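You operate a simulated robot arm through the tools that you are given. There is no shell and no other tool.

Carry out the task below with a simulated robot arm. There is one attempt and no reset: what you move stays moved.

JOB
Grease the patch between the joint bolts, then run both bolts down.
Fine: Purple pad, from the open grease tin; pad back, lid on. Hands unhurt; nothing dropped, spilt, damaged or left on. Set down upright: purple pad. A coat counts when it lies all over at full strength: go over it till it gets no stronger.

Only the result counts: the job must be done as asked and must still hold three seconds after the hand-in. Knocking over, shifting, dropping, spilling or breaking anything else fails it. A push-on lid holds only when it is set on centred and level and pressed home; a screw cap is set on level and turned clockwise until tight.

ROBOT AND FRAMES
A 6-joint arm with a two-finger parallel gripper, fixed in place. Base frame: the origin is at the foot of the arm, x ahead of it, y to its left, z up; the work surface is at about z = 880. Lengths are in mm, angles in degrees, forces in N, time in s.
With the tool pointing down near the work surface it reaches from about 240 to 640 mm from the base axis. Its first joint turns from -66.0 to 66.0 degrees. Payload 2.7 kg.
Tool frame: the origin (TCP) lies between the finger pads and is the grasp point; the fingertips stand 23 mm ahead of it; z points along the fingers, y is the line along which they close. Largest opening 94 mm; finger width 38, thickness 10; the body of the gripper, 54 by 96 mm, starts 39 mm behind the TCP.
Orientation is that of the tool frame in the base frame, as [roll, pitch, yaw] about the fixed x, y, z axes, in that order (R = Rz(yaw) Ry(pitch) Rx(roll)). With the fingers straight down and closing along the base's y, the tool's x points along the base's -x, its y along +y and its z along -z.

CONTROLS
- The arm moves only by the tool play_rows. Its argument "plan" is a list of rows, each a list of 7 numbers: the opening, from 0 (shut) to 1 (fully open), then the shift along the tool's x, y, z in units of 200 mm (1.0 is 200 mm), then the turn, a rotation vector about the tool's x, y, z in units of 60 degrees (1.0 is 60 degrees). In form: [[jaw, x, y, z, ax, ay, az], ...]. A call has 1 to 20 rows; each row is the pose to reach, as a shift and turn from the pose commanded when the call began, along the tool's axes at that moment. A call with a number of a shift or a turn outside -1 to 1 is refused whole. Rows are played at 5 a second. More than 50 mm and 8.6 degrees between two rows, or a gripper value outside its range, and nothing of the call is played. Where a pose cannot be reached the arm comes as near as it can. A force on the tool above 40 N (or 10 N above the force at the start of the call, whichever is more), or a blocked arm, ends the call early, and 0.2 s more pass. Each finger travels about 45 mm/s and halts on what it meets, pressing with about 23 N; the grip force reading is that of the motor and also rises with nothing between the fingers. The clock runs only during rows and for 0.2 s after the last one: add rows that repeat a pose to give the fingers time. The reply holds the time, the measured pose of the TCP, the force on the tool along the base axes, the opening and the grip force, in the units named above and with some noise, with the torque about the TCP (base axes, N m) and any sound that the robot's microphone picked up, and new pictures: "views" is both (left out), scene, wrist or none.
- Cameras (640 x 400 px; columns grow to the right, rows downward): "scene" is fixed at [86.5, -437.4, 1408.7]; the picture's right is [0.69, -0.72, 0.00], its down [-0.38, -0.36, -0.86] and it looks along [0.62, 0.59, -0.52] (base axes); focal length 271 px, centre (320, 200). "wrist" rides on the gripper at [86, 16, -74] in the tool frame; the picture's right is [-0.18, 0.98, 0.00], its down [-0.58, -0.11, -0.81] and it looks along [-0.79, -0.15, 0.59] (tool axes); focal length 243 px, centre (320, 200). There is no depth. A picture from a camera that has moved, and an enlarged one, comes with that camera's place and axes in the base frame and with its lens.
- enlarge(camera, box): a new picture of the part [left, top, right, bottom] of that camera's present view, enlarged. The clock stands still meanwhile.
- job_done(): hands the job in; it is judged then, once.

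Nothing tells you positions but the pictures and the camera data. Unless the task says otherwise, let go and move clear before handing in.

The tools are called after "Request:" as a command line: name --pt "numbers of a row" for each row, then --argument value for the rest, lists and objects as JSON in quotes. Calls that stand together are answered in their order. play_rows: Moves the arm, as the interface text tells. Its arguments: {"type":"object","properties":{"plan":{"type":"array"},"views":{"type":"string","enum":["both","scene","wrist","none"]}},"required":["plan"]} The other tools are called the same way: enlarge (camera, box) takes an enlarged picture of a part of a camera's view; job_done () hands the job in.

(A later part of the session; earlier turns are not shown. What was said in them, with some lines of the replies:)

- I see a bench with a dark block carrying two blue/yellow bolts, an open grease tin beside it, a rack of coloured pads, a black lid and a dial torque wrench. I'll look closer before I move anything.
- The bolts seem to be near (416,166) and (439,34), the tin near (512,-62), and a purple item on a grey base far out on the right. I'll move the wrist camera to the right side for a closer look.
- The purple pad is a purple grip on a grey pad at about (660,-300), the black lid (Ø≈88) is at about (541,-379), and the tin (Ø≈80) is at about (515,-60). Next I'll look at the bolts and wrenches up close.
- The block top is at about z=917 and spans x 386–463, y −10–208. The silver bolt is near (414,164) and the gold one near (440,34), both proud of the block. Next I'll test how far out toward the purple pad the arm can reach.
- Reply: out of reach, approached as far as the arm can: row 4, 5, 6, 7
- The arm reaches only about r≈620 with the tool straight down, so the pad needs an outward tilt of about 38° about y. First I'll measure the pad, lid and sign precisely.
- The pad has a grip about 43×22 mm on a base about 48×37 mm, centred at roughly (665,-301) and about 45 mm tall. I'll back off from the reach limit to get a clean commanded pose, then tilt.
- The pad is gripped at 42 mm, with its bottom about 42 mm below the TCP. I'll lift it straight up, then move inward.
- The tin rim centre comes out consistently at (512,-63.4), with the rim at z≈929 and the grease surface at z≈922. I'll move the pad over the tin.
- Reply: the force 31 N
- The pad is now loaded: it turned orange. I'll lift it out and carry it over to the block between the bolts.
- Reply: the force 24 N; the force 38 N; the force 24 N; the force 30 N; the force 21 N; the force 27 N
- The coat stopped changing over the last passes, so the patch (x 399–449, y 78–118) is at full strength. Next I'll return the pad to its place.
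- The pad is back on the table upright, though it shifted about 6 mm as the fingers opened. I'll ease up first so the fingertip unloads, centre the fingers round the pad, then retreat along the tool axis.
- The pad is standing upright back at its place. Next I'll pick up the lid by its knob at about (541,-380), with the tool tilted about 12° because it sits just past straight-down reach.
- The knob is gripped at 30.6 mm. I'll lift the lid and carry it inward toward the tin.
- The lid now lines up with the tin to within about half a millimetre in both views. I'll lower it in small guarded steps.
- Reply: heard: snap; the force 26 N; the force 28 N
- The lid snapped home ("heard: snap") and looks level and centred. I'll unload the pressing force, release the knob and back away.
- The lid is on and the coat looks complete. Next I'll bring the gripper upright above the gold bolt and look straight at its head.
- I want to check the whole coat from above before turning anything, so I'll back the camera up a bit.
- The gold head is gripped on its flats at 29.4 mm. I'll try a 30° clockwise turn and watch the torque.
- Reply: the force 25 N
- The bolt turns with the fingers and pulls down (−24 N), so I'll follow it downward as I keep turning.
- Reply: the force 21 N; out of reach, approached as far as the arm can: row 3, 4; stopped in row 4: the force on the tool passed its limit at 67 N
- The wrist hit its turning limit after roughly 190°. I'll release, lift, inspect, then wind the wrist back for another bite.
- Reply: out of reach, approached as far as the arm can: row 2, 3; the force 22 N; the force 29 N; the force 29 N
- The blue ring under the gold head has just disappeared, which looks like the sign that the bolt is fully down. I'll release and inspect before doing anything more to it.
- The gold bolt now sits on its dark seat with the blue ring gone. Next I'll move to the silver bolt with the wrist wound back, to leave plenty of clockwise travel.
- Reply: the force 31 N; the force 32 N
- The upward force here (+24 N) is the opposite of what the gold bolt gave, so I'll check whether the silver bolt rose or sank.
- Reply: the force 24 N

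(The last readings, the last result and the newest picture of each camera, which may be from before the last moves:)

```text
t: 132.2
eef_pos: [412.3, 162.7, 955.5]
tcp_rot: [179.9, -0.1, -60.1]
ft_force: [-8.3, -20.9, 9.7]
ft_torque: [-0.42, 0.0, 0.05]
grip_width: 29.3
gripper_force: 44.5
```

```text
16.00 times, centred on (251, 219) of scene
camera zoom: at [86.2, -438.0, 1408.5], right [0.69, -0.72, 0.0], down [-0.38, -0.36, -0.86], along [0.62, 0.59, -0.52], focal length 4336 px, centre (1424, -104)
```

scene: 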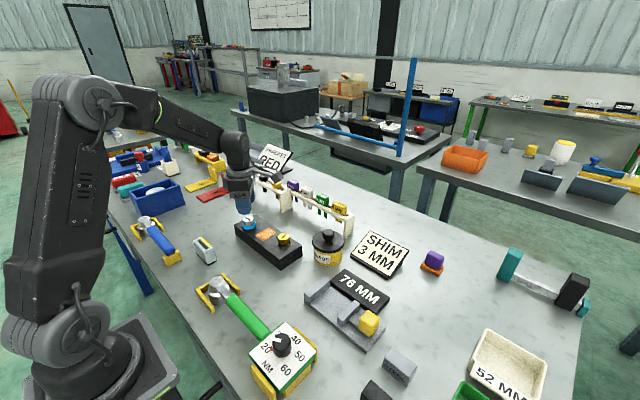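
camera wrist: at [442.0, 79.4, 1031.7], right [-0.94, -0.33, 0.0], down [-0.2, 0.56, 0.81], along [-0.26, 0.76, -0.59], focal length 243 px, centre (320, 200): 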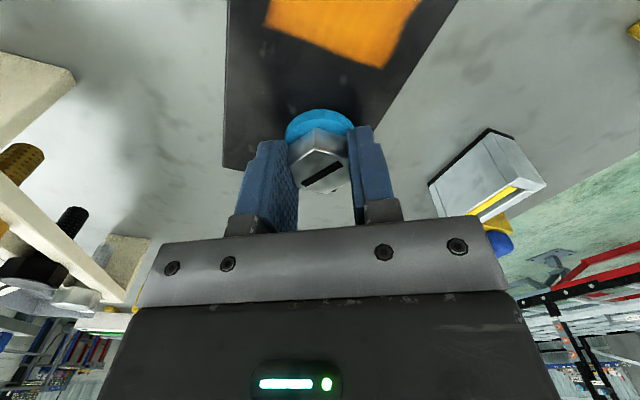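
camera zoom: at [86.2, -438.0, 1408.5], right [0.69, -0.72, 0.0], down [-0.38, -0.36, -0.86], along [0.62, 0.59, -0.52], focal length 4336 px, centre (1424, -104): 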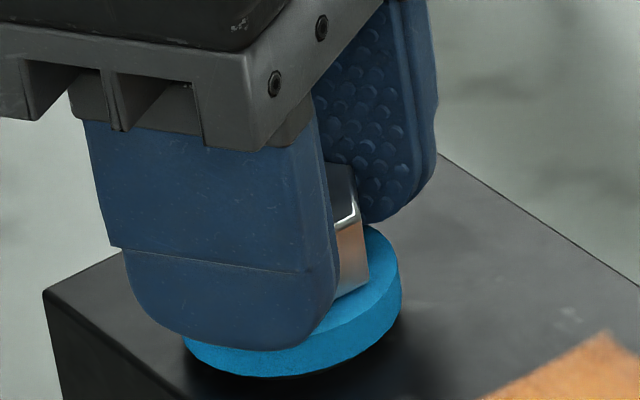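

Request:
play_rows --pt "0.2 0 0 -0.0035 0 0 0.0" --pt "0.2 0 0 -0.0035 0 0 0.0" --views "none"

Request:
play_rows --pt "0.2 0 0 0 0 0 0.12" --pt "0.2 0 0 0 0 0 0.25" --pt "0.2 0 0 0 0 0 0.25" --views "none"

Request:
enlarge --camera "scene" --box '[240, 208, 262, 230]'

```text
t: 132.8
eef_pos: [413.0, 162.3, 955.2]
tcp_rot: [-180.0, -0.2, -60.1]
ft_force: [-4.9, -24.4, -4.8]
ft_torque: [-0.46, -0.03, 0.04]
grip_width: 29.5
gripper_force: 45.2
```

```text
t: 133.6
eef_pos: [412.8, 162.8, 954.7]
tcp_rot: [179.8, -0.2, -75.3]
ft_force: [-8.2, -19.8, -14.0]
ft_torque: [-0.62, 0.05, 0.02]
grip_width: 29.2
gripper_force: 44.7
```

```text
16.00 times, centred on (251, 219) of scene
camera zoom: at [86.5, -437.8, 1408.6], right [0.69, -0.72, 0.0], down [-0.38, -0.36, -0.86], along [0.62, 0.59, -0.52], focal length 4336 px, centre (1424, -104)
```

zoom: 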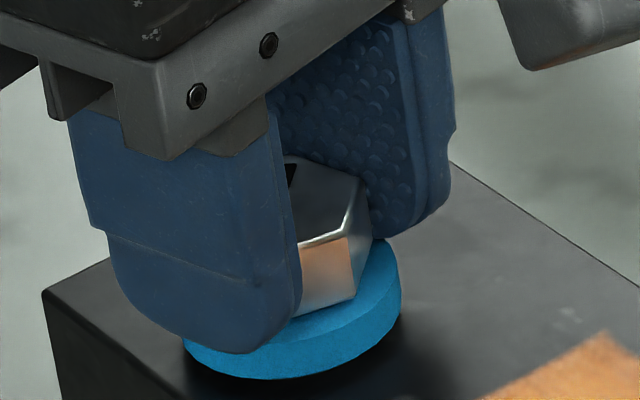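

Request:
play_rows --pt "0.2 0.004 0.003 0.0025 0 0 0.0" --pt "0.2 0.0078 0.0057 0.005 0 0 0.0" --pt "0.2 0.0078 0.0057 0.005 0 0 0.0" --views "none"

```text
t: 134.4
eef_pos: [411.8, 161.7, 954.5]
tcp_rot: [-179.7, 0.0, -75.0]
ft_force: [-6.2, -5.6, -13.7]
ft_torque: [-0.95, -0.01, 0.09]
grip_width: 29.4
gripper_force: 44.3
```

Request:
play_rows --pt "0.2 0 0.002 0.004 0 0 0.0" --pt "0.2 0 0.002 0.0052 0 0 0.125" --pt "0.2 0 0.002 0.0063 0 0 0.25" --pt "0.2 0 0.002 0.0075 0 0 0.375" --pt "0.2 0 0.002 0.0086 0 0 0.5" --pt "0.2 0 0.002 0.0086 0 0 0.5" --views "none"

Request:
play_rows --pt "0.2 0 0 0.0 0 0 0.0" --views "wrist"

Request:
enlarge --camera "wrist" --box '[220, 50, 420, 200]'

Request:
enlarge --camera "scene" --box '[240, 208, 262, 230]'

```text
t: 135.8
eef_pos: [410.4, 164.0, 953.3]
tcp_rot: [-179.9, -0.1, -105.2]
ft_force: [-22.1, 10.3, -5.1]
ft_torque: [-0.16, 0.52, 0.02]
grip_width: 29.6
gripper_force: 44.5
```

```text
t: 136.2
eef_pos: [410.0, 162.5, 953.8]
tcp_rot: [-179.9, 0.1, -105.1]
ft_force: [-24.3, 13.5, -3.5]
ft_torque: [-0.11, 0.48, 0.04]
grip_width: 29.5
gripper_force: 44.9
camera wrist: at [373.4, 83.0, 1029.8], right [-0.9, 0.43, 0.0], down [0.25, 0.53, 0.81], along [0.35, 0.73, -0.59], focal length 243 px, centre (320, 200)
```

wrist: 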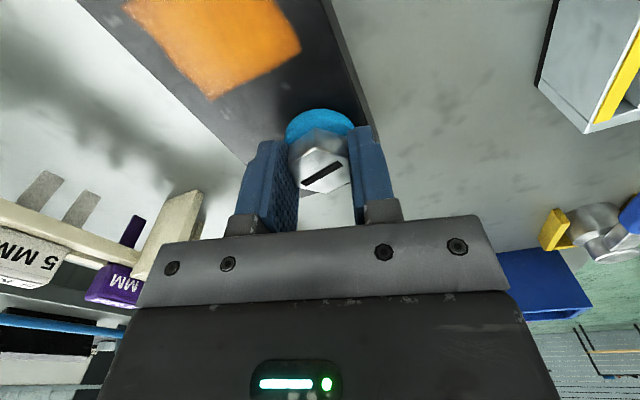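

```text
2.67 times, centred on (320, 125) of wrist
camera zoom: at [373.4, 83.0, 1029.8], right [-0.9, 0.43, 0.0], down [0.25, 0.53, 0.81], along [0.35, 0.73, -0.59], focal length 647 px, centre (320, 400)
```

zoom: 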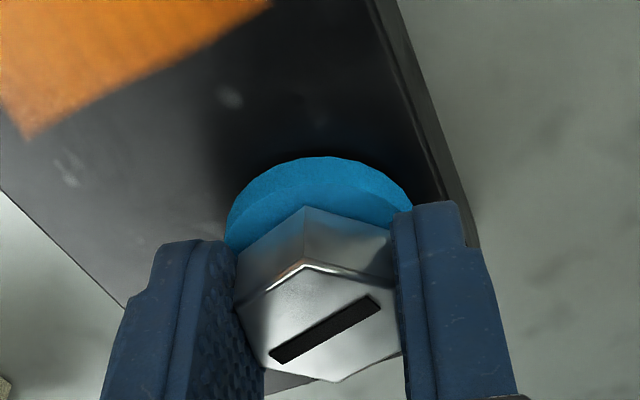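

```text
16.00 times, centred on (251, 219) of scene
camera zoom: at [85.9, -437.0, 1408.9], right [0.69, -0.72, 0.0], down [-0.38, -0.36, -0.86], along [0.62, 0.59, -0.52], focal length 4336 px, centre (1424, -104)
```

zoom: 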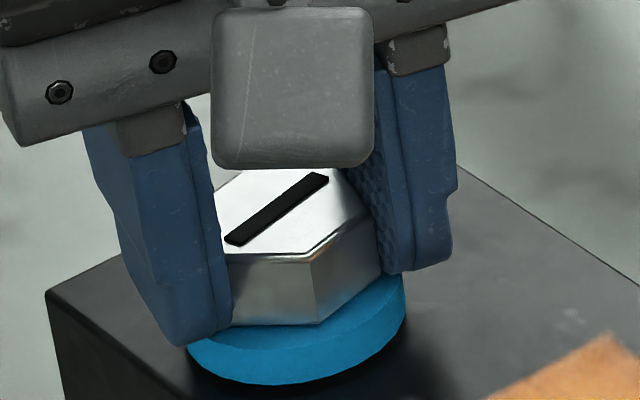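

Clockwise is right: the bolt is sinking. My grip is about 3–4 mm off the bolt axis though, so I'll open, recentre on roughly (412,166) and regrip before continuing.

Request:
play_rows --pt "0.35 0 0 0 0 0 0" --pt "0.5 0 0 0 0 0 0" --pt "0.5 0 0 0 0 0 0" --views "none"

Request:
play_rows --pt "0.5 0 0 0 0 0 0" --views "wrist"

Request:
enlarge --camera "wrist" --box '[220, 50, 420, 200]'

```text
t: 137.0
eef_pos: [412.7, 162.1, 955.3]
tcp_rot: [-179.6, 0.2, -105.0]
ft_force: [-0.5, -0.7, -0.3]
ft_torque: [-0.02, 0.03, -0.02]
grip_width: 46.8
gripper_force: 0.1
```

```text
t: 137.4
eef_pos: [412.9, 161.1, 954.6]
tcp_rot: [-179.6, 0.1, -105.1]
ft_force: [-0.9, -0.1, -0.4]
ft_torque: [-0.01, -0.01, 0.0]
grip_width: 47.1
gripper_force: 0.1
camera wrist: at [374.9, 82.3, 1030.2], right [-0.9, 0.43, -0.01], down [0.25, 0.53, 0.81], along [0.35, 0.73, -0.59], focal length 243 px, centre (320, 200)
```

wrist: 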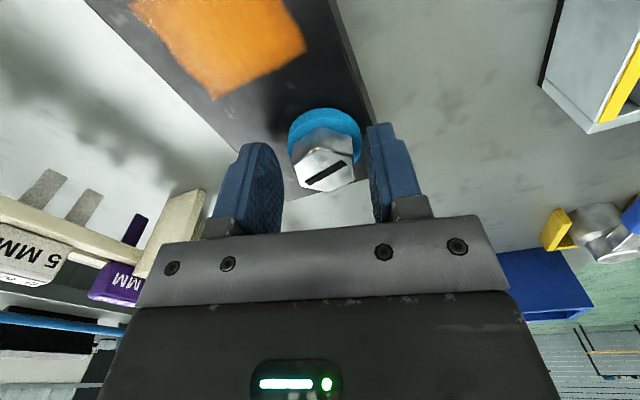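

```text
2.67 times, centred on (320, 125) of wrist
camera zoom: at [374.9, 82.3, 1030.2], right [-0.9, 0.43, -0.01], down [0.25, 0.53, 0.81], along [0.35, 0.73, -0.59], focal length 647 px, centre (320, 400)
```

zoom: 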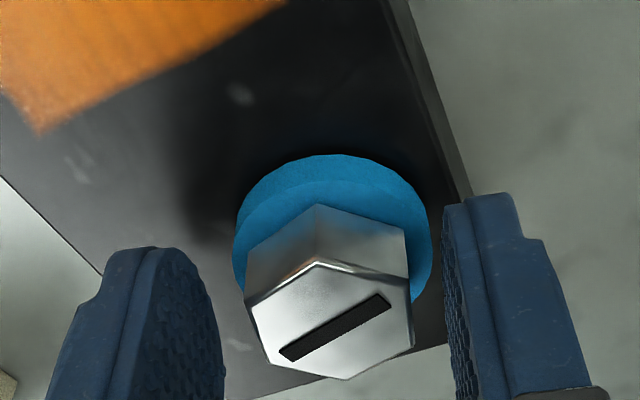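

Request:
play_rows --pt "0.5 -0.008 0.005 0.003 0 0 0" --pt "0.5 -0.015 0.01 0.0075 0 0 0" --pt "0.4 -0.015 0.01 0.0075 0 0 0" --pt "0.25 -0.015 0.01 0.0075 0 0 0" --pt "0.2 -0.015 0.01 0.0075 0 0 0" --pt "0.2 -0.015 0.01 0.0075 0 0 0" --views "none"

Request:
play_rows --pt "0.2 0 0 0 0 0 0" --views "none"

```text
t: 138.8
eef_pos: [411.5, 165.3, 952.1]
tcp_rot: [-179.6, 0.1, -105.1]
ft_force: [-1.0, 1.6, 0.4]
ft_torque: [0.09, 0.15, -0.02]
grip_width: 29.4
gripper_force: 44.8
```

```text
t: 139.2
eef_pos: [412.4, 165.3, 952.6]
tcp_rot: [-179.6, 0.1, -105.1]
ft_force: [-0.8, 1.2, 0.5]
ft_torque: [0.1, 0.12, -0.01]
grip_width: 29.2
gripper_force: 45.1
```

Request:
play_rows --pt "0.2 0 0 0.0011 0 0 0.125" --pt "0.2 0 0 0.0023 0 0 0.25" --pt "0.2 0 0 0.0034 0 0 0.375" --pt "0.2 0 0 0.0046 0 0 0.5" --pt "0.2 0 0 0.0046 0 0 0.5" --views "none"

Request:
play_rows --pt "0.2 0 0 0 0 0 0" --views "none"

```text
t: 140.4
eef_pos: [413.0, 165.0, 952.4]
tcp_rot: [-179.8, 0.1, -135.3]
ft_force: [-6.4, -8.2, 2.5]
ft_torque: [-0.09, 0.18, -0.02]
grip_width: 29.6
gripper_force: 45.0
```

```text
t: 140.8
eef_pos: [412.6, 165.3, 951.3]
tcp_rot: [-179.8, 0.1, -135.0]
ft_force: [-8.1, -10.1, 3.2]
ft_torque: [-0.06, 0.32, -0.02]
grip_width: 29.5
gripper_force: 45.2
```

Request:
play_rows --pt "0.2 0 0 0.0009 0 0 0.125" --pt "0.2 0 0 0.0018 0 0 0.25" --pt "0.2 0 0 0.0027 0 0 0.375" --pt "0.2 0 0 0.0036 0 0 0.5" --pt "0.2 0 0 0.0045 0 0 0.625" --pt "0.2 0 0 0.0054 0 0 0.75" --pt "0.2 0 0 0.0063 0 0 0.875" --pt "0.2 0 0 0.0072 0 0 1.0" --pt "0.2 0 0 0.0072 0 0 1.0" --views "wrist"

Request:
enlarge --camera "wrist" --box '[220, 50, 420, 200]'

Request:
enlarge --camera "scene" --box '[240, 208, 262, 230]'

```text
t: 142.8
eef_pos: [411.9, 165.1, 949.0]
tcp_rot: [-180.0, 0.2, 164.7]
ft_force: [7.3, -13.5, -28.6]
ft_torque: [-0.29, -0.57, 0.01]
grip_width: 29.2
gripper_force: 45.6
camera wrist: at [333.4, 202.7, 1025.1], right [0.44, 0.9, 0.0], down [0.53, -0.26, 0.81], along [0.73, -0.35, -0.59], focal length 243 px, centre (320, 200)
```

wrist: 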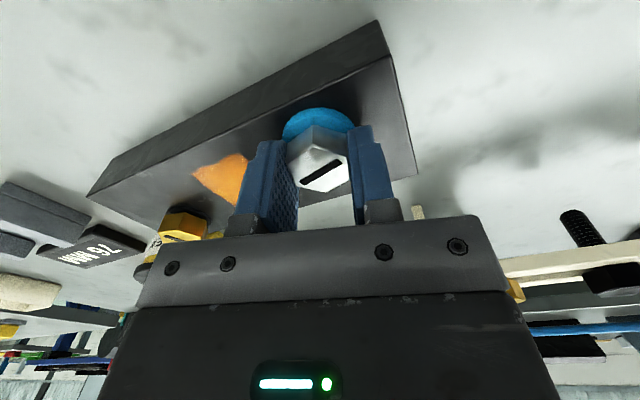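

```text
2.67 times, centred on (320, 125) of wrist
camera zoom: at [333.4, 202.7, 1025.1], right [0.44, 0.9, 0.0], down [0.53, -0.26, 0.81], along [0.73, -0.35, -0.59], focal length 647 px, centre (320, 400)
```

zoom: 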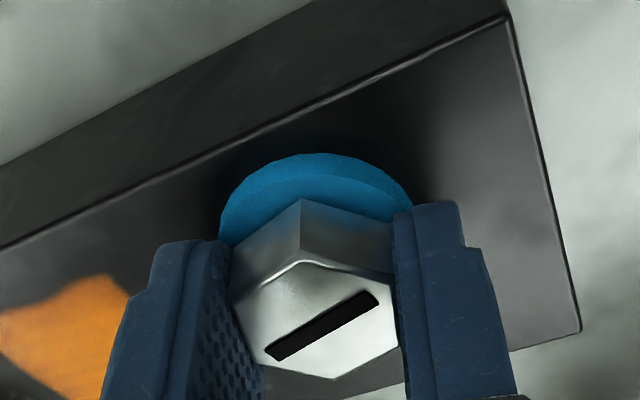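

```text
16.00 times, centred on (251, 219) of scene
camera zoom: at [87.1, -437.6, 1408.6], right [0.69, -0.72, 0.0], down [-0.38, -0.36, -0.85], along [0.62, 0.59, -0.52], focal length 4336 px, centre (1424, -104)
```

zoom: 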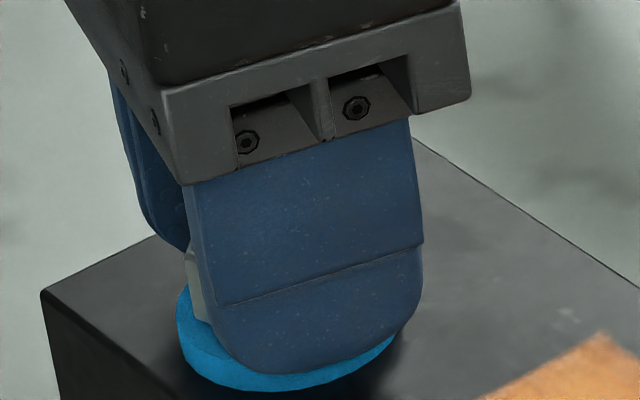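

Request:
play_rows --pt "0.2 0 0 0.004 0 0 0.0" --pt "0.2 0 0 0.008 0 0 0.0" --pt "0.2 0 0 0.008 0 0 0.0" --views "none"

Request:
play_rows --pt "0.2 0 0 0.001 0 0 0.125" --pt "0.2 0 0 0.002 0 0 0.25" --pt "0.2 0 0 0.003 0 0 0.375" --pt "0.2 0 0 0.004 0 0 0.5" --pt "0.2 0 0 0.004 0 0 0.5" --views "none"

Request:
enlarge --camera "scene" --box '[240, 208, 262, 230]'

Request:
enlarge --camera "wrist" --box '[220, 50, 420, 200]'

```text
t: 143.6
eef_pos: [412.6, 164.9, 949.2]
tcp_rot: [179.9, 0.3, 164.9]
ft_force: [1.5, -19.9, -7.8]
ft_torque: [-0.04, 1.01, 0.01]
grip_width: 29.2
gripper_force: 45.1
```

```text
t: 144.8
eef_pos: [412.5, 165.8, 948.7]
tcp_rot: [179.8, 0.2, 134.9]
ft_force: [-11.5, -19.5, 4.8]
ft_torque: [-1.24, -0.67, -0.02]
grip_width: 29.5
gripper_force: 45.2
```

```text
16.00 times, centred on (251, 219) of scene
camera zoom: at [86.2, -437.9, 1408.6], right [0.69, -0.72, 0.0], down [-0.38, -0.36, -0.86], along [0.62, 0.59, -0.52], focal length 4336 px, centre (1424, -104)
```

zoom: 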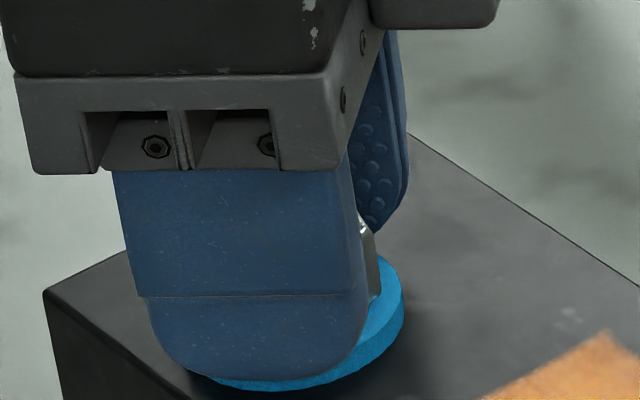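

```text
2.67 times, centred on (320, 125) of wrist
camera zoom: at [362.8, 236.8, 1023.9], right [0.83, 0.56, 0.0], down [0.33, -0.49, 0.81], along [0.46, -0.67, -0.59], focal length 647 px, centre (320, 400)
```

zoom: 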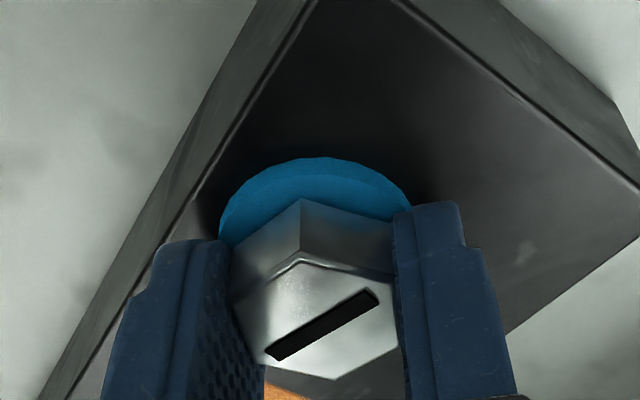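

Request:
play_rows --pt "0.2 0 0 0.0008 0 0 0.125" --pt "0.2 0 0 0.0016 0 0 0.25" --pt "0.2 0 0 0.0024 0 0 0.375" --pt "0.2 0 0 0.003 0 0 0.5" --pt "0.2 0 0 0.003 0 0 0.5" --views "none"

Request:
enlarge --camera "wrist" --box '[220, 50, 420, 200]'

```text
t: 146.0
eef_pos: [413.2, 164.0, 946.4]
tcp_rot: [179.9, 0.1, 104.8]
ft_force: [-9.7, -19.9, 5.6]
ft_torque: [-0.98, 0.05, -0.06]
grip_width: 29.3
gripper_force: 44.9
```

```text
2.67 times, centred on (320, 125) of wrist
camera zoom: at [405.8, 251.7, 1022.9], right [1.0, 0.07, 0.0], down [0.04, -0.59, 0.81], along [0.06, -0.8, -0.59], focal length 647 px, centre (320, 400)
```

zoom: 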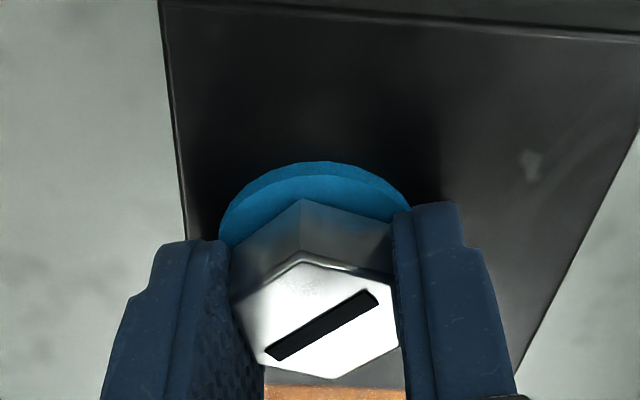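

Request:
play_rows --pt "0.2 0 0 0.0008 0 0 0.125" --pt "0.2 0 0 0.0016 0 0 0.25" --pt "0.2 0 0 0.0024 0 0 0.375" --pt "0.2 0 0 0.003 0 0 0.5" --pt "0.2 0 0 0.003 0 0 0.5" --views "none"

Request:
enlarge --camera "wrist" --box '[220, 50, 420, 200]'

Request:
enlarge --camera "scene" --box '[240, 208, 262, 230]'

```text
t: 147.2
eef_pos: [412.3, 165.3, 946.1]
tcp_rot: [179.9, 0.2, 74.8]
ft_force: [-5.9, -18.6, -8.5]
ft_torque: [-0.69, 0.24, 0.1]
grip_width: 29.4
gripper_force: 45.1
```

```text
2.67 times, centred on (320, 125) of wrist
camera zoom: at [450.4, 243.3, 1021.9], right [0.9, -0.44, 0.0], down [-0.26, -0.53, 0.81], along [-0.35, -0.73, -0.59], focal length 647 px, centre (320, 400)
```

zoom: 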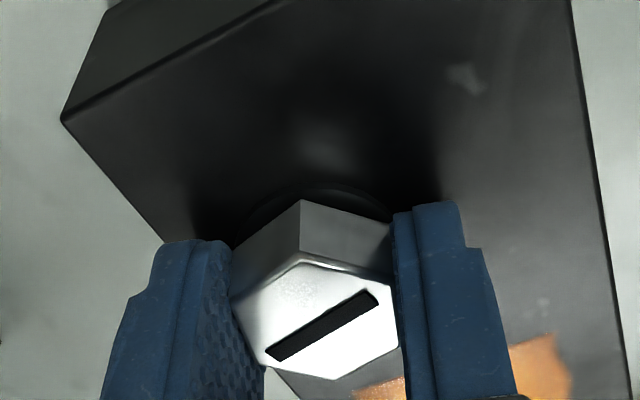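

```text
16.00 times, centred on (251, 219) of scene
camera zoom: at [86.5, -437.9, 1408.6], right [0.69, -0.72, 0.0], down [-0.38, -0.36, -0.86], along [0.62, 0.59, -0.52], focal length 4336 px, centre (1424, -104)
```

zoom: 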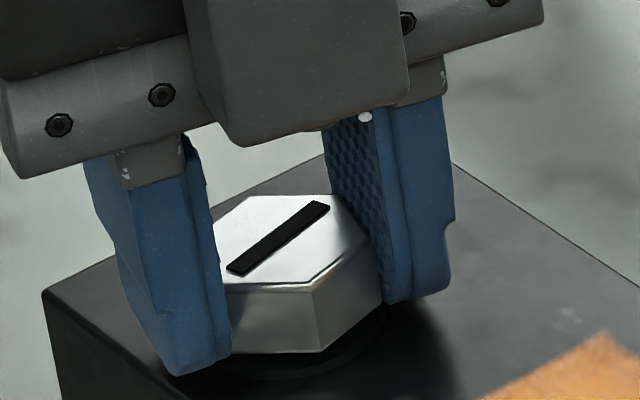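

The silver bolt's ring is gone too. While I still have it gripped, I'll nudge about 10° further to check whether it's against its stop.

Request:
play_rows --pt "0.2 0 0 0.002 0 0 0.06" --pt "0.2 0 0 0.003 0 0 0.12" --pt "0.2 0 0 0.003 0 0 0.17" --pt "0.2 0 0 0.003 0 0 0.17" --views "wrist"

Request:
enlarge --camera "wrist" --box '[220, 50, 420, 200]'

Request:
enlarge --camera "scene" --box '[240, 208, 262, 230]'

```text
t: 148.2
eef_pos: [411.5, 164.9, 945.5]
tcp_rot: [179.8, -0.1, 64.6]
ft_force: [-3.7, -12.7, -11.0]
ft_torque: [-1.01, 0.45, 0.45]
grip_width: 29.6
gripper_force: 44.6
camera wrist: at [463.6, 235.4, 1021.8], right [0.81, -0.59, 0.0], down [-0.35, -0.48, 0.81], along [-0.47, -0.65, -0.59], focal length 243 px, centre (320, 200)
```

wrist: 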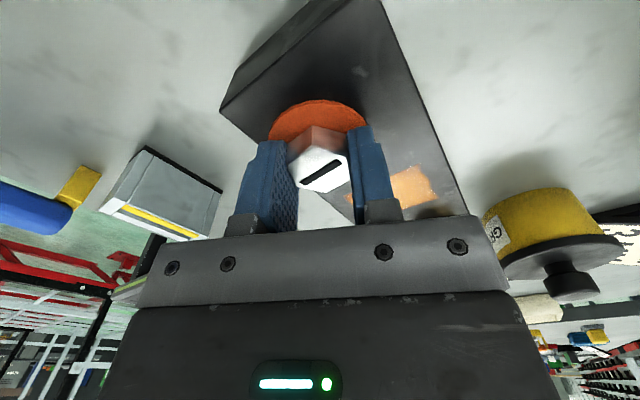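

```text
2.67 times, centred on (320, 125) of wrist
camera zoom: at [463.6, 235.4, 1021.8], right [0.81, -0.59, 0.0], down [-0.35, -0.48, 0.81], along [-0.47, -0.65, -0.59], focal length 647 px, centre (320, 400)
```

zoom: 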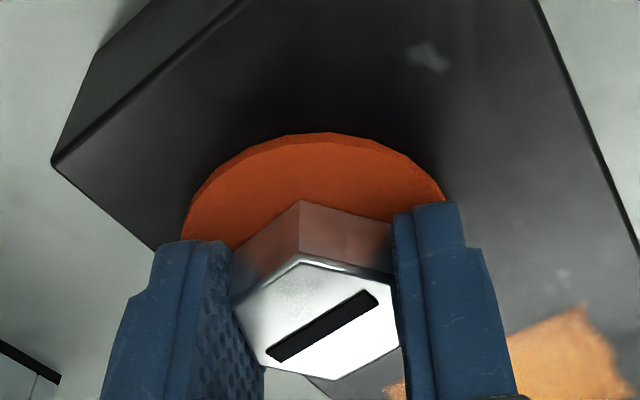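

```text
16.00 times, centred on (251, 219) of scene
camera zoom: at [86.6, -437.7, 1408.6], right [0.69, -0.72, 0.0], down [-0.38, -0.36, -0.86], along [0.62, 0.59, -0.52], focal length 4336 px, centre (1424, -104)
```

zoom: 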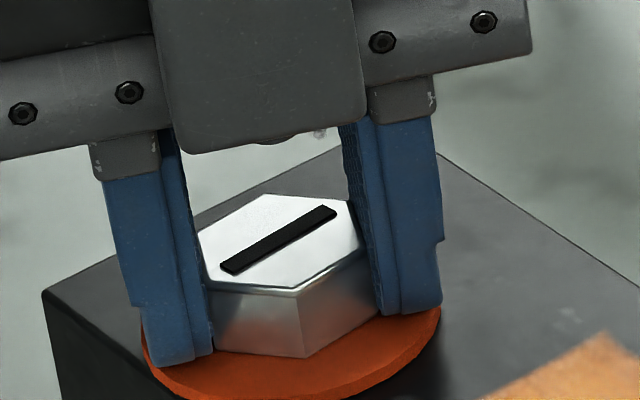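

An orange-red disc has appeared under the silver head: blue means loose, clean means right, and orange looks like too tight. I'll ease it back a few degrees until it shows clean, as the gold one does.

Request:
play_rows --pt "0.2 0 0 0 0 0 -0.04" --pt "0.2 0 0 0 0 0 -0.08" --pt "0.2 0 0 0 0 0 -0.08" --views "wrist"

Request:
enlarge --camera "wrist" --box '[220, 50, 420, 200]'

```text
t: 149.0
eef_pos: [412.4, 165.9, 945.5]
tcp_rot: [179.6, -0.1, 69.5]
ft_force: [-7.4, -14.8, -8.4]
ft_torque: [0.69, -0.05, -0.47]
grip_width: 29.5
gripper_force: 45.2
camera wrist: at [457.4, 239.8, 1022.2], right [0.86, -0.52, 0.0], down [-0.31, -0.51, 0.8], along [-0.41, -0.69, -0.59], focal length 243 px, centre (320, 200)
```

wrist: 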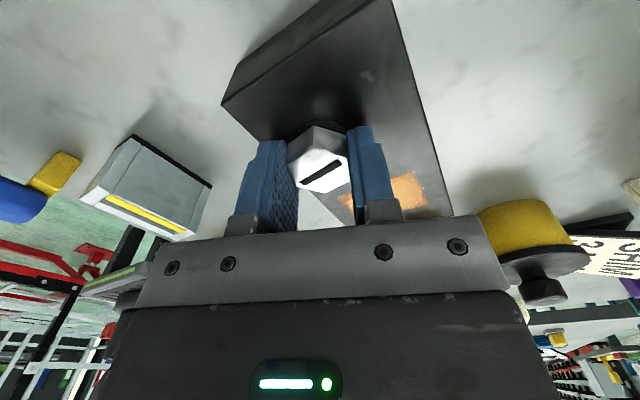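

```text
2.67 times, centred on (320, 125) of wrist
camera zoom: at [457.4, 239.8, 1022.2], right [0.86, -0.52, 0.0], down [-0.31, -0.51, 0.8], along [-0.41, -0.69, -0.59], focal length 647 px, centre (320, 400)
```

zoom: 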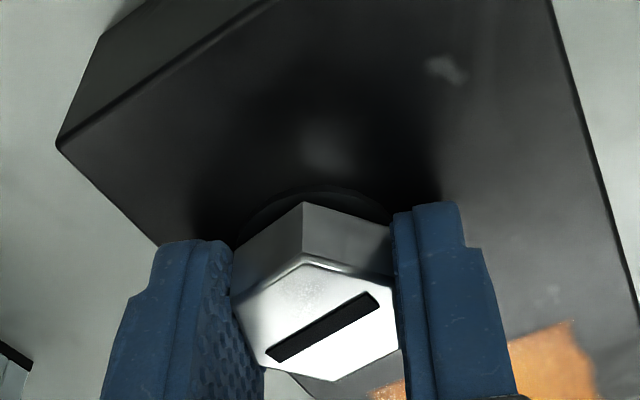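

Request:
play_rows --pt "0.2 0 0 0 0 0 -0.05" --pt "0.2 0 0 0 0 0 -0.05" --views "none"

Request:
play_rows --pt "0.35 0 0 0 0 0 0" --pt "0.5 0 0 0 0 0 0" --pt "0.5 0 0 0 0 0 0" --views "wrist"

Request:
enlarge --camera "wrist" --box '[220, 50, 420, 200]'

```text
t: 149.6
eef_pos: [413.1, 165.1, 947.2]
tcp_rot: [179.7, -0.1, 72.6]
ft_force: [-6.4, -14.5, -9.4]
ft_torque: [0.54, -0.01, -0.3]
grip_width: 29.6
gripper_force: 45.1
```

```text
t: 150.4
eef_pos: [412.7, 167.2, 946.3]
tcp_rot: [179.6, -0.2, 72.4]
ft_force: [0.1, -0.6, 0.6]
ft_torque: [0.02, -0.03, -0.02]
grip_width: 47.1
gripper_force: 0.1
camera wrist: at [453.7, 242.7, 1022.8], right [0.88, -0.47, 0.01], down [-0.28, -0.52, 0.8], along [-0.38, -0.71, -0.59], focal length 243 px, centre (320, 200)
```

wrist: 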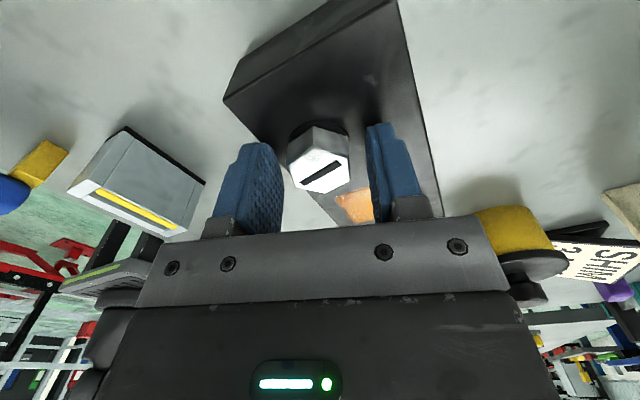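

```text
2.67 times, centred on (320, 125) of wrist
camera zoom: at [453.7, 242.7, 1022.8], right [0.88, -0.47, 0.01], down [-0.28, -0.52, 0.8], along [-0.38, -0.71, -0.59], focal length 647 px, centre (320, 400)
```

zoom: 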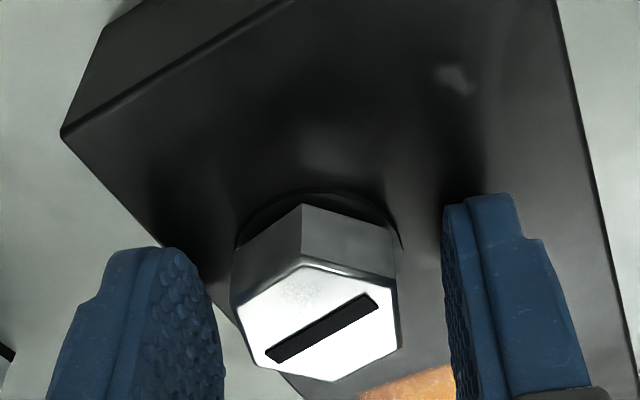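

Both heads now show clean: no blue, no orange. I'll lift clear and look everything over.

Request:
play_rows --pt "0.5 0 0 -0.06 0 0 0" --pt "0.5 0 0 -0.16 0 0 0" --pt "0.5 0 0 -0.3 0 0 0" --pt "0.5 0 0 -0.5 0 0 0" --pt "0.5 0 0 -0.7 0 0 0" --pt "0.5 0 0 -0.7 0 0 0" --views "both"

Request:
enlarge --camera "scene" --box '[225, 200, 310, 275]'

Request:
enlarge --camera "scene" --box '[240, 208, 262, 230]'

Request:
enlarge --camera "scene" --box '[272, 228, 294, 250]'

Request:
enlarge --camera "scene" --box '[300, 215, 460, 300]'

```text
t: 151.8
eef_pos: [414.7, 166.8, 1088.2]
tcp_rot: [179.7, -0.1, 72.4]
ft_force: [0.0, -0.7, -0.3]
ft_torque: [-0.02, -0.03, 0.01]
grip_width: 46.9
gripper_force: 0.0
camera wrist: at [455.3, 244.1, 1164.3], right [0.88, -0.47, 0.01], down [-0.28, -0.52, 0.8], along [-0.38, -0.71, -0.59], focal length 243 px, centre (320, 200)
```

scene: 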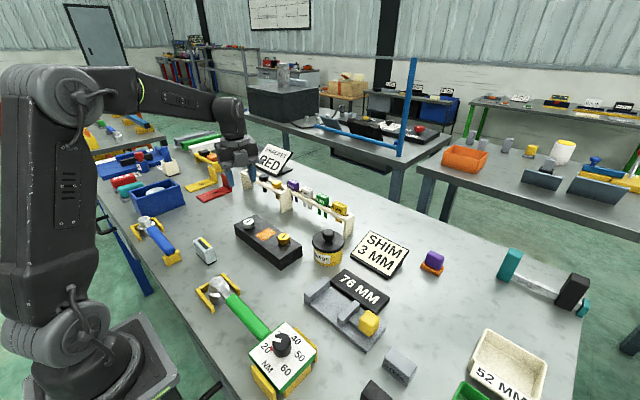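
wrist: 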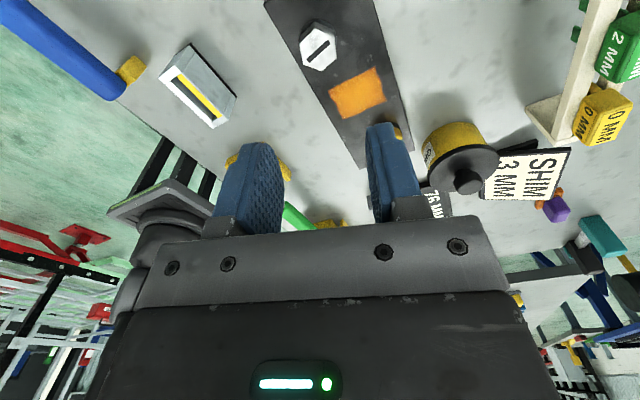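

```text
5.33 times, centred on (268, 238) of scene
camera zoom: at [86.5, -437.4, 1408.7], right [0.69, -0.72, 0.0], down [-0.38, -0.36, -0.86], along [0.62, 0.59, -0.52], focal length 1445 px, centre (600, 0)
```

zoom: 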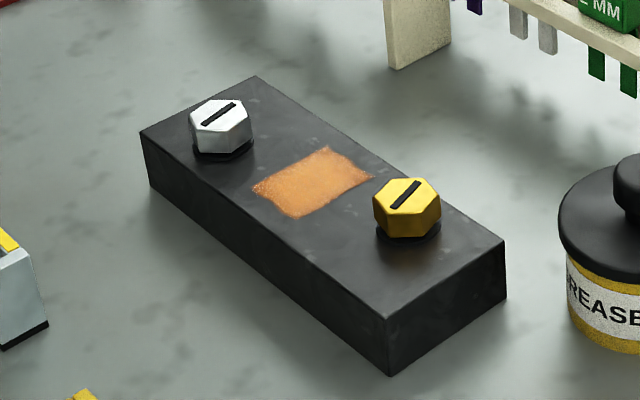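

```text
16.00 times, centred on (251, 219) of scene
camera zoom: at [86.5, -437.4, 1408.7], right [0.69, -0.72, 0.0], down [-0.38, -0.36, -0.86], along [0.62, 0.59, -0.52], focal length 4336 px, centre (1424, -104)
```

zoom: 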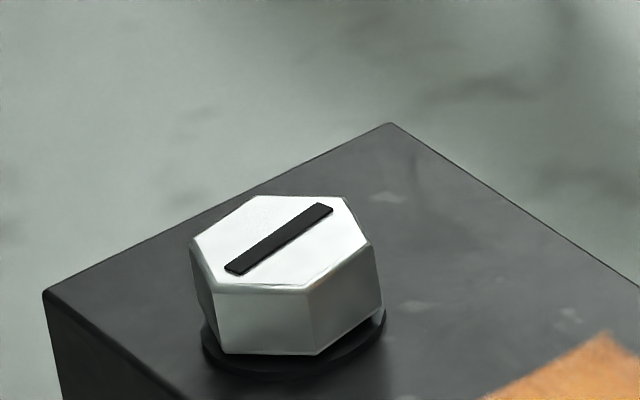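

```text
16.00 times, centred on (283, 239) of scene
camera zoom: at [86.5, -437.4, 1408.7], right [0.69, -0.72, 0.0], down [-0.38, -0.36, -0.86], along [0.62, 0.59, -0.52], focal length 4336 px, centre (912, -424)
```

zoom: 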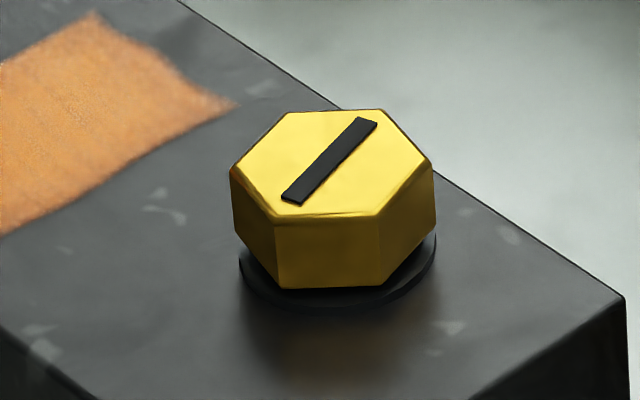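

```text
4.00 times, centred on (380, 258) of scene
camera zoom: at [86.5, -437.4, 1408.7], right [0.69, -0.72, 0.0], down [-0.38, -0.36, -0.86], along [0.62, 0.59, -0.52], focal length 1084 px, centre (80, -30)
```

zoom: 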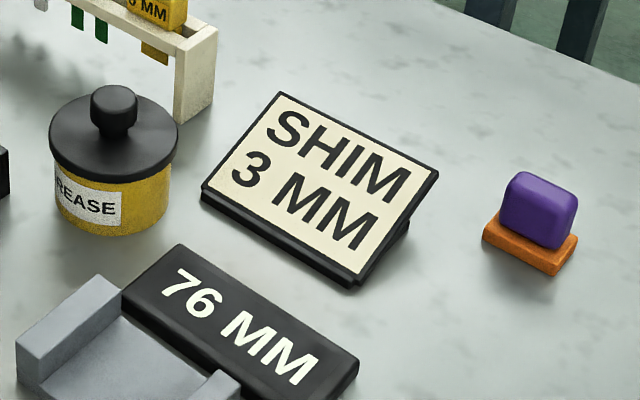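

Request:
play_rows --pt "0.5 0 0 -0.1 0 0 -0.1" --pt "0.5 0 0 -0.2 0 0 -0.2" --pt "0.5 0 0 -0.3 0 0 -0.3" --pt "0.5 0 0 -0.3 0 0 -0.3" --pt "0.5 0 0 -0.3 0 0 -0.3" --pt "0.5 0 0 -0.3 0 0 -0.3" --pt "0.5 0 0 -0.3 0 0 -0.3" --pt "0.5 0 0 -0.3 0 0 -0.3" --pt "0.5 0 0 -0.3 0 0 -0.3" --pt "0.5 0 0 -0.3 0 0 -0.3" --pt "0.5 0 0 -0.3 0 0 -0.3" --pt "0.5 0 0 -0.3 0 0 -0.3" --pt "0.5 0 0 -0.3 0 0 -0.3" --pt "0.5 0 0 -0.3 0 0 -0.3" --pt "0.5 0 0 -0.3 0 0 -0.3" --views "both"

Request:
enlarge --camera "scene" --box '[225, 200, 310, 275]'

Request:
enlarge --camera "scene" --box '[300, 215, 356, 275]'

Request:
enlarge --camera "scene" --box '[257, 221, 276, 234]'

```text
t: 155.0
eef_pos: [413.0, 166.3, 1147.3]
tcp_rot: [179.6, 0.0, 90.6]
ft_force: [0.4, 0.4, -0.4]
ft_torque: [0.03, -0.01, 0.01]
grip_width: 46.9
gripper_force: 0.0
camera wrist: at [428.7, 251.8, 1222.0], right [0.98, -0.18, 0.01], down [-0.11, -0.58, 0.81], along [-0.14, -0.79, -0.59], focal length 243 px, centre (320, 200)
```

scene: 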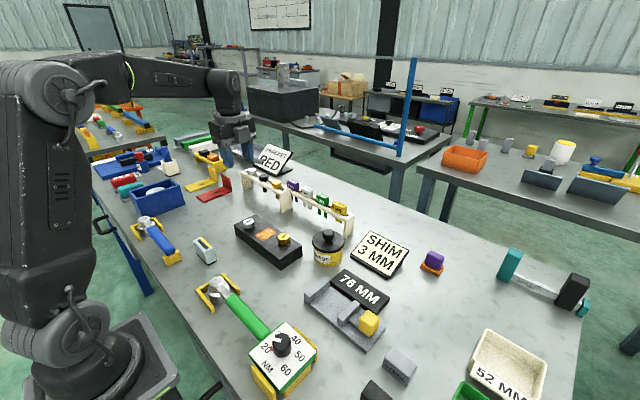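
wrist: 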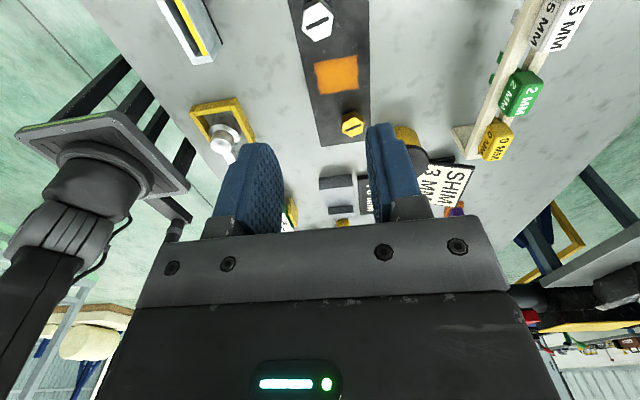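

```text
5.33 times, centred on (268, 238) of scene
camera zoom: at [86.5, -437.4, 1408.7], right [0.69, -0.72, 0.0], down [-0.38, -0.36, -0.86], along [0.62, 0.59, -0.52], focal length 1445 px, centre (600, 0)
```

zoom: 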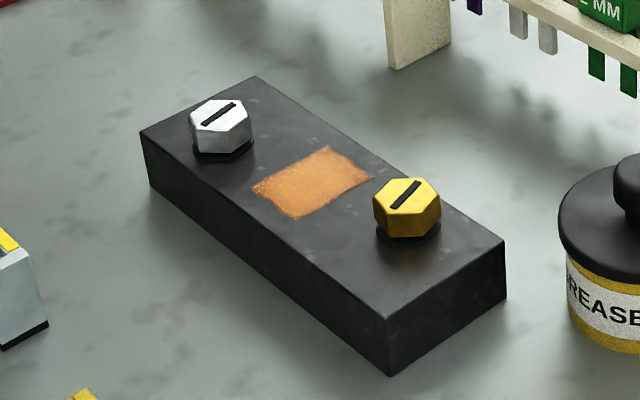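

```text
6.67 times, centred on (328, 245) of scene
camera zoom: at [86.5, -437.4, 1408.7], right [0.69, -0.72, 0.0], down [-0.38, -0.36, -0.86], along [0.62, 0.59, -0.52], focal length 1806 px, centre (267, -100)
```

zoom: 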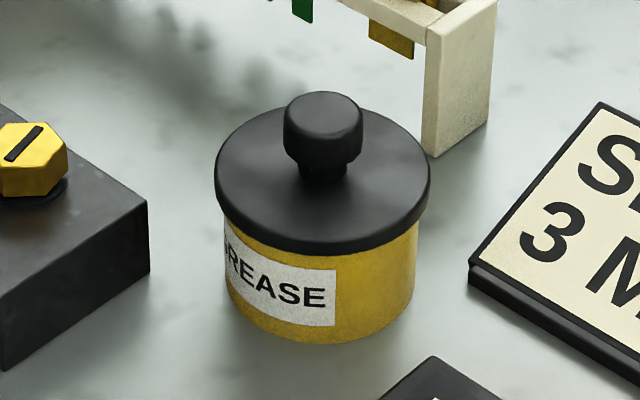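

```text
16.00 times, centred on (266, 228) of scene
camera zoom: at [86.5, -437.4, 1408.7], right [0.69, -0.72, 0.0], down [-0.38, -0.36, -0.86], along [0.62, 0.59, -0.52], focal length 4336 px, centre (1176, -240)
```

zoom: 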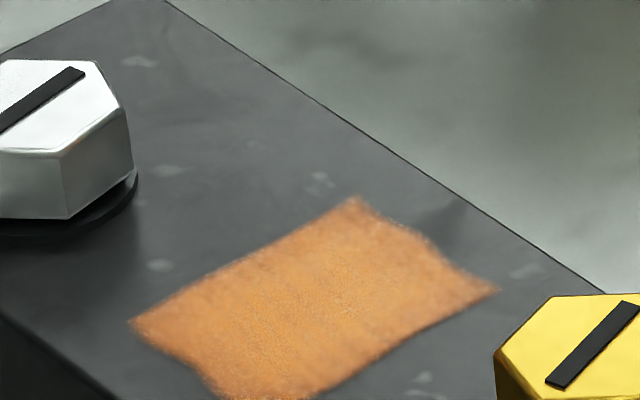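

The coat is still full, the lid is seated and the pad stands upright at its place. Both bolts sit down clean after a three-second wait, and the gripper is empty and clear. I'm handing the job in.

Request:
job_done

```text
The job is handed in.
```

I've handed the job in: the patch between the joint bolts is greased and both bolts are run down. After a three-second wait before hand-in, nothing had moved. I don't know the verdict; three points below could count against it.

- **Grease:** I loaded the purple pad from the grease tin and went over the patch several times, dipping a second time. The coat covers the whole patch and got no stronger over the last passes.
- **Pad:** It is back at its place and upright, but about 6–7 mm from where it stood, because it dragged slightly as the fingers opened. The pad face is still orange with grease.
- **Lid:** It is on the tin, centred and level, and it snapped when pressed home.
- **Bolts:** Each had a blue ring under its head, which disappeared once it was turned down about 250–255°. I took that as the sign the bolt was down, since nothing in the task explains the rings.
- **Silver bolt:** I turned it about 10° past that point and an orange-red ring appeared, which I read as too tight. I backed it off about 8° until the ring was gone, matching the gold bolt. If orange means properly tight instead, both bolts are short of it.
- **Force:** While I was turning the gold bolt, the wrist reached the end of its travel and the tool briefly saw 67 N. I saw no damage afterwards.
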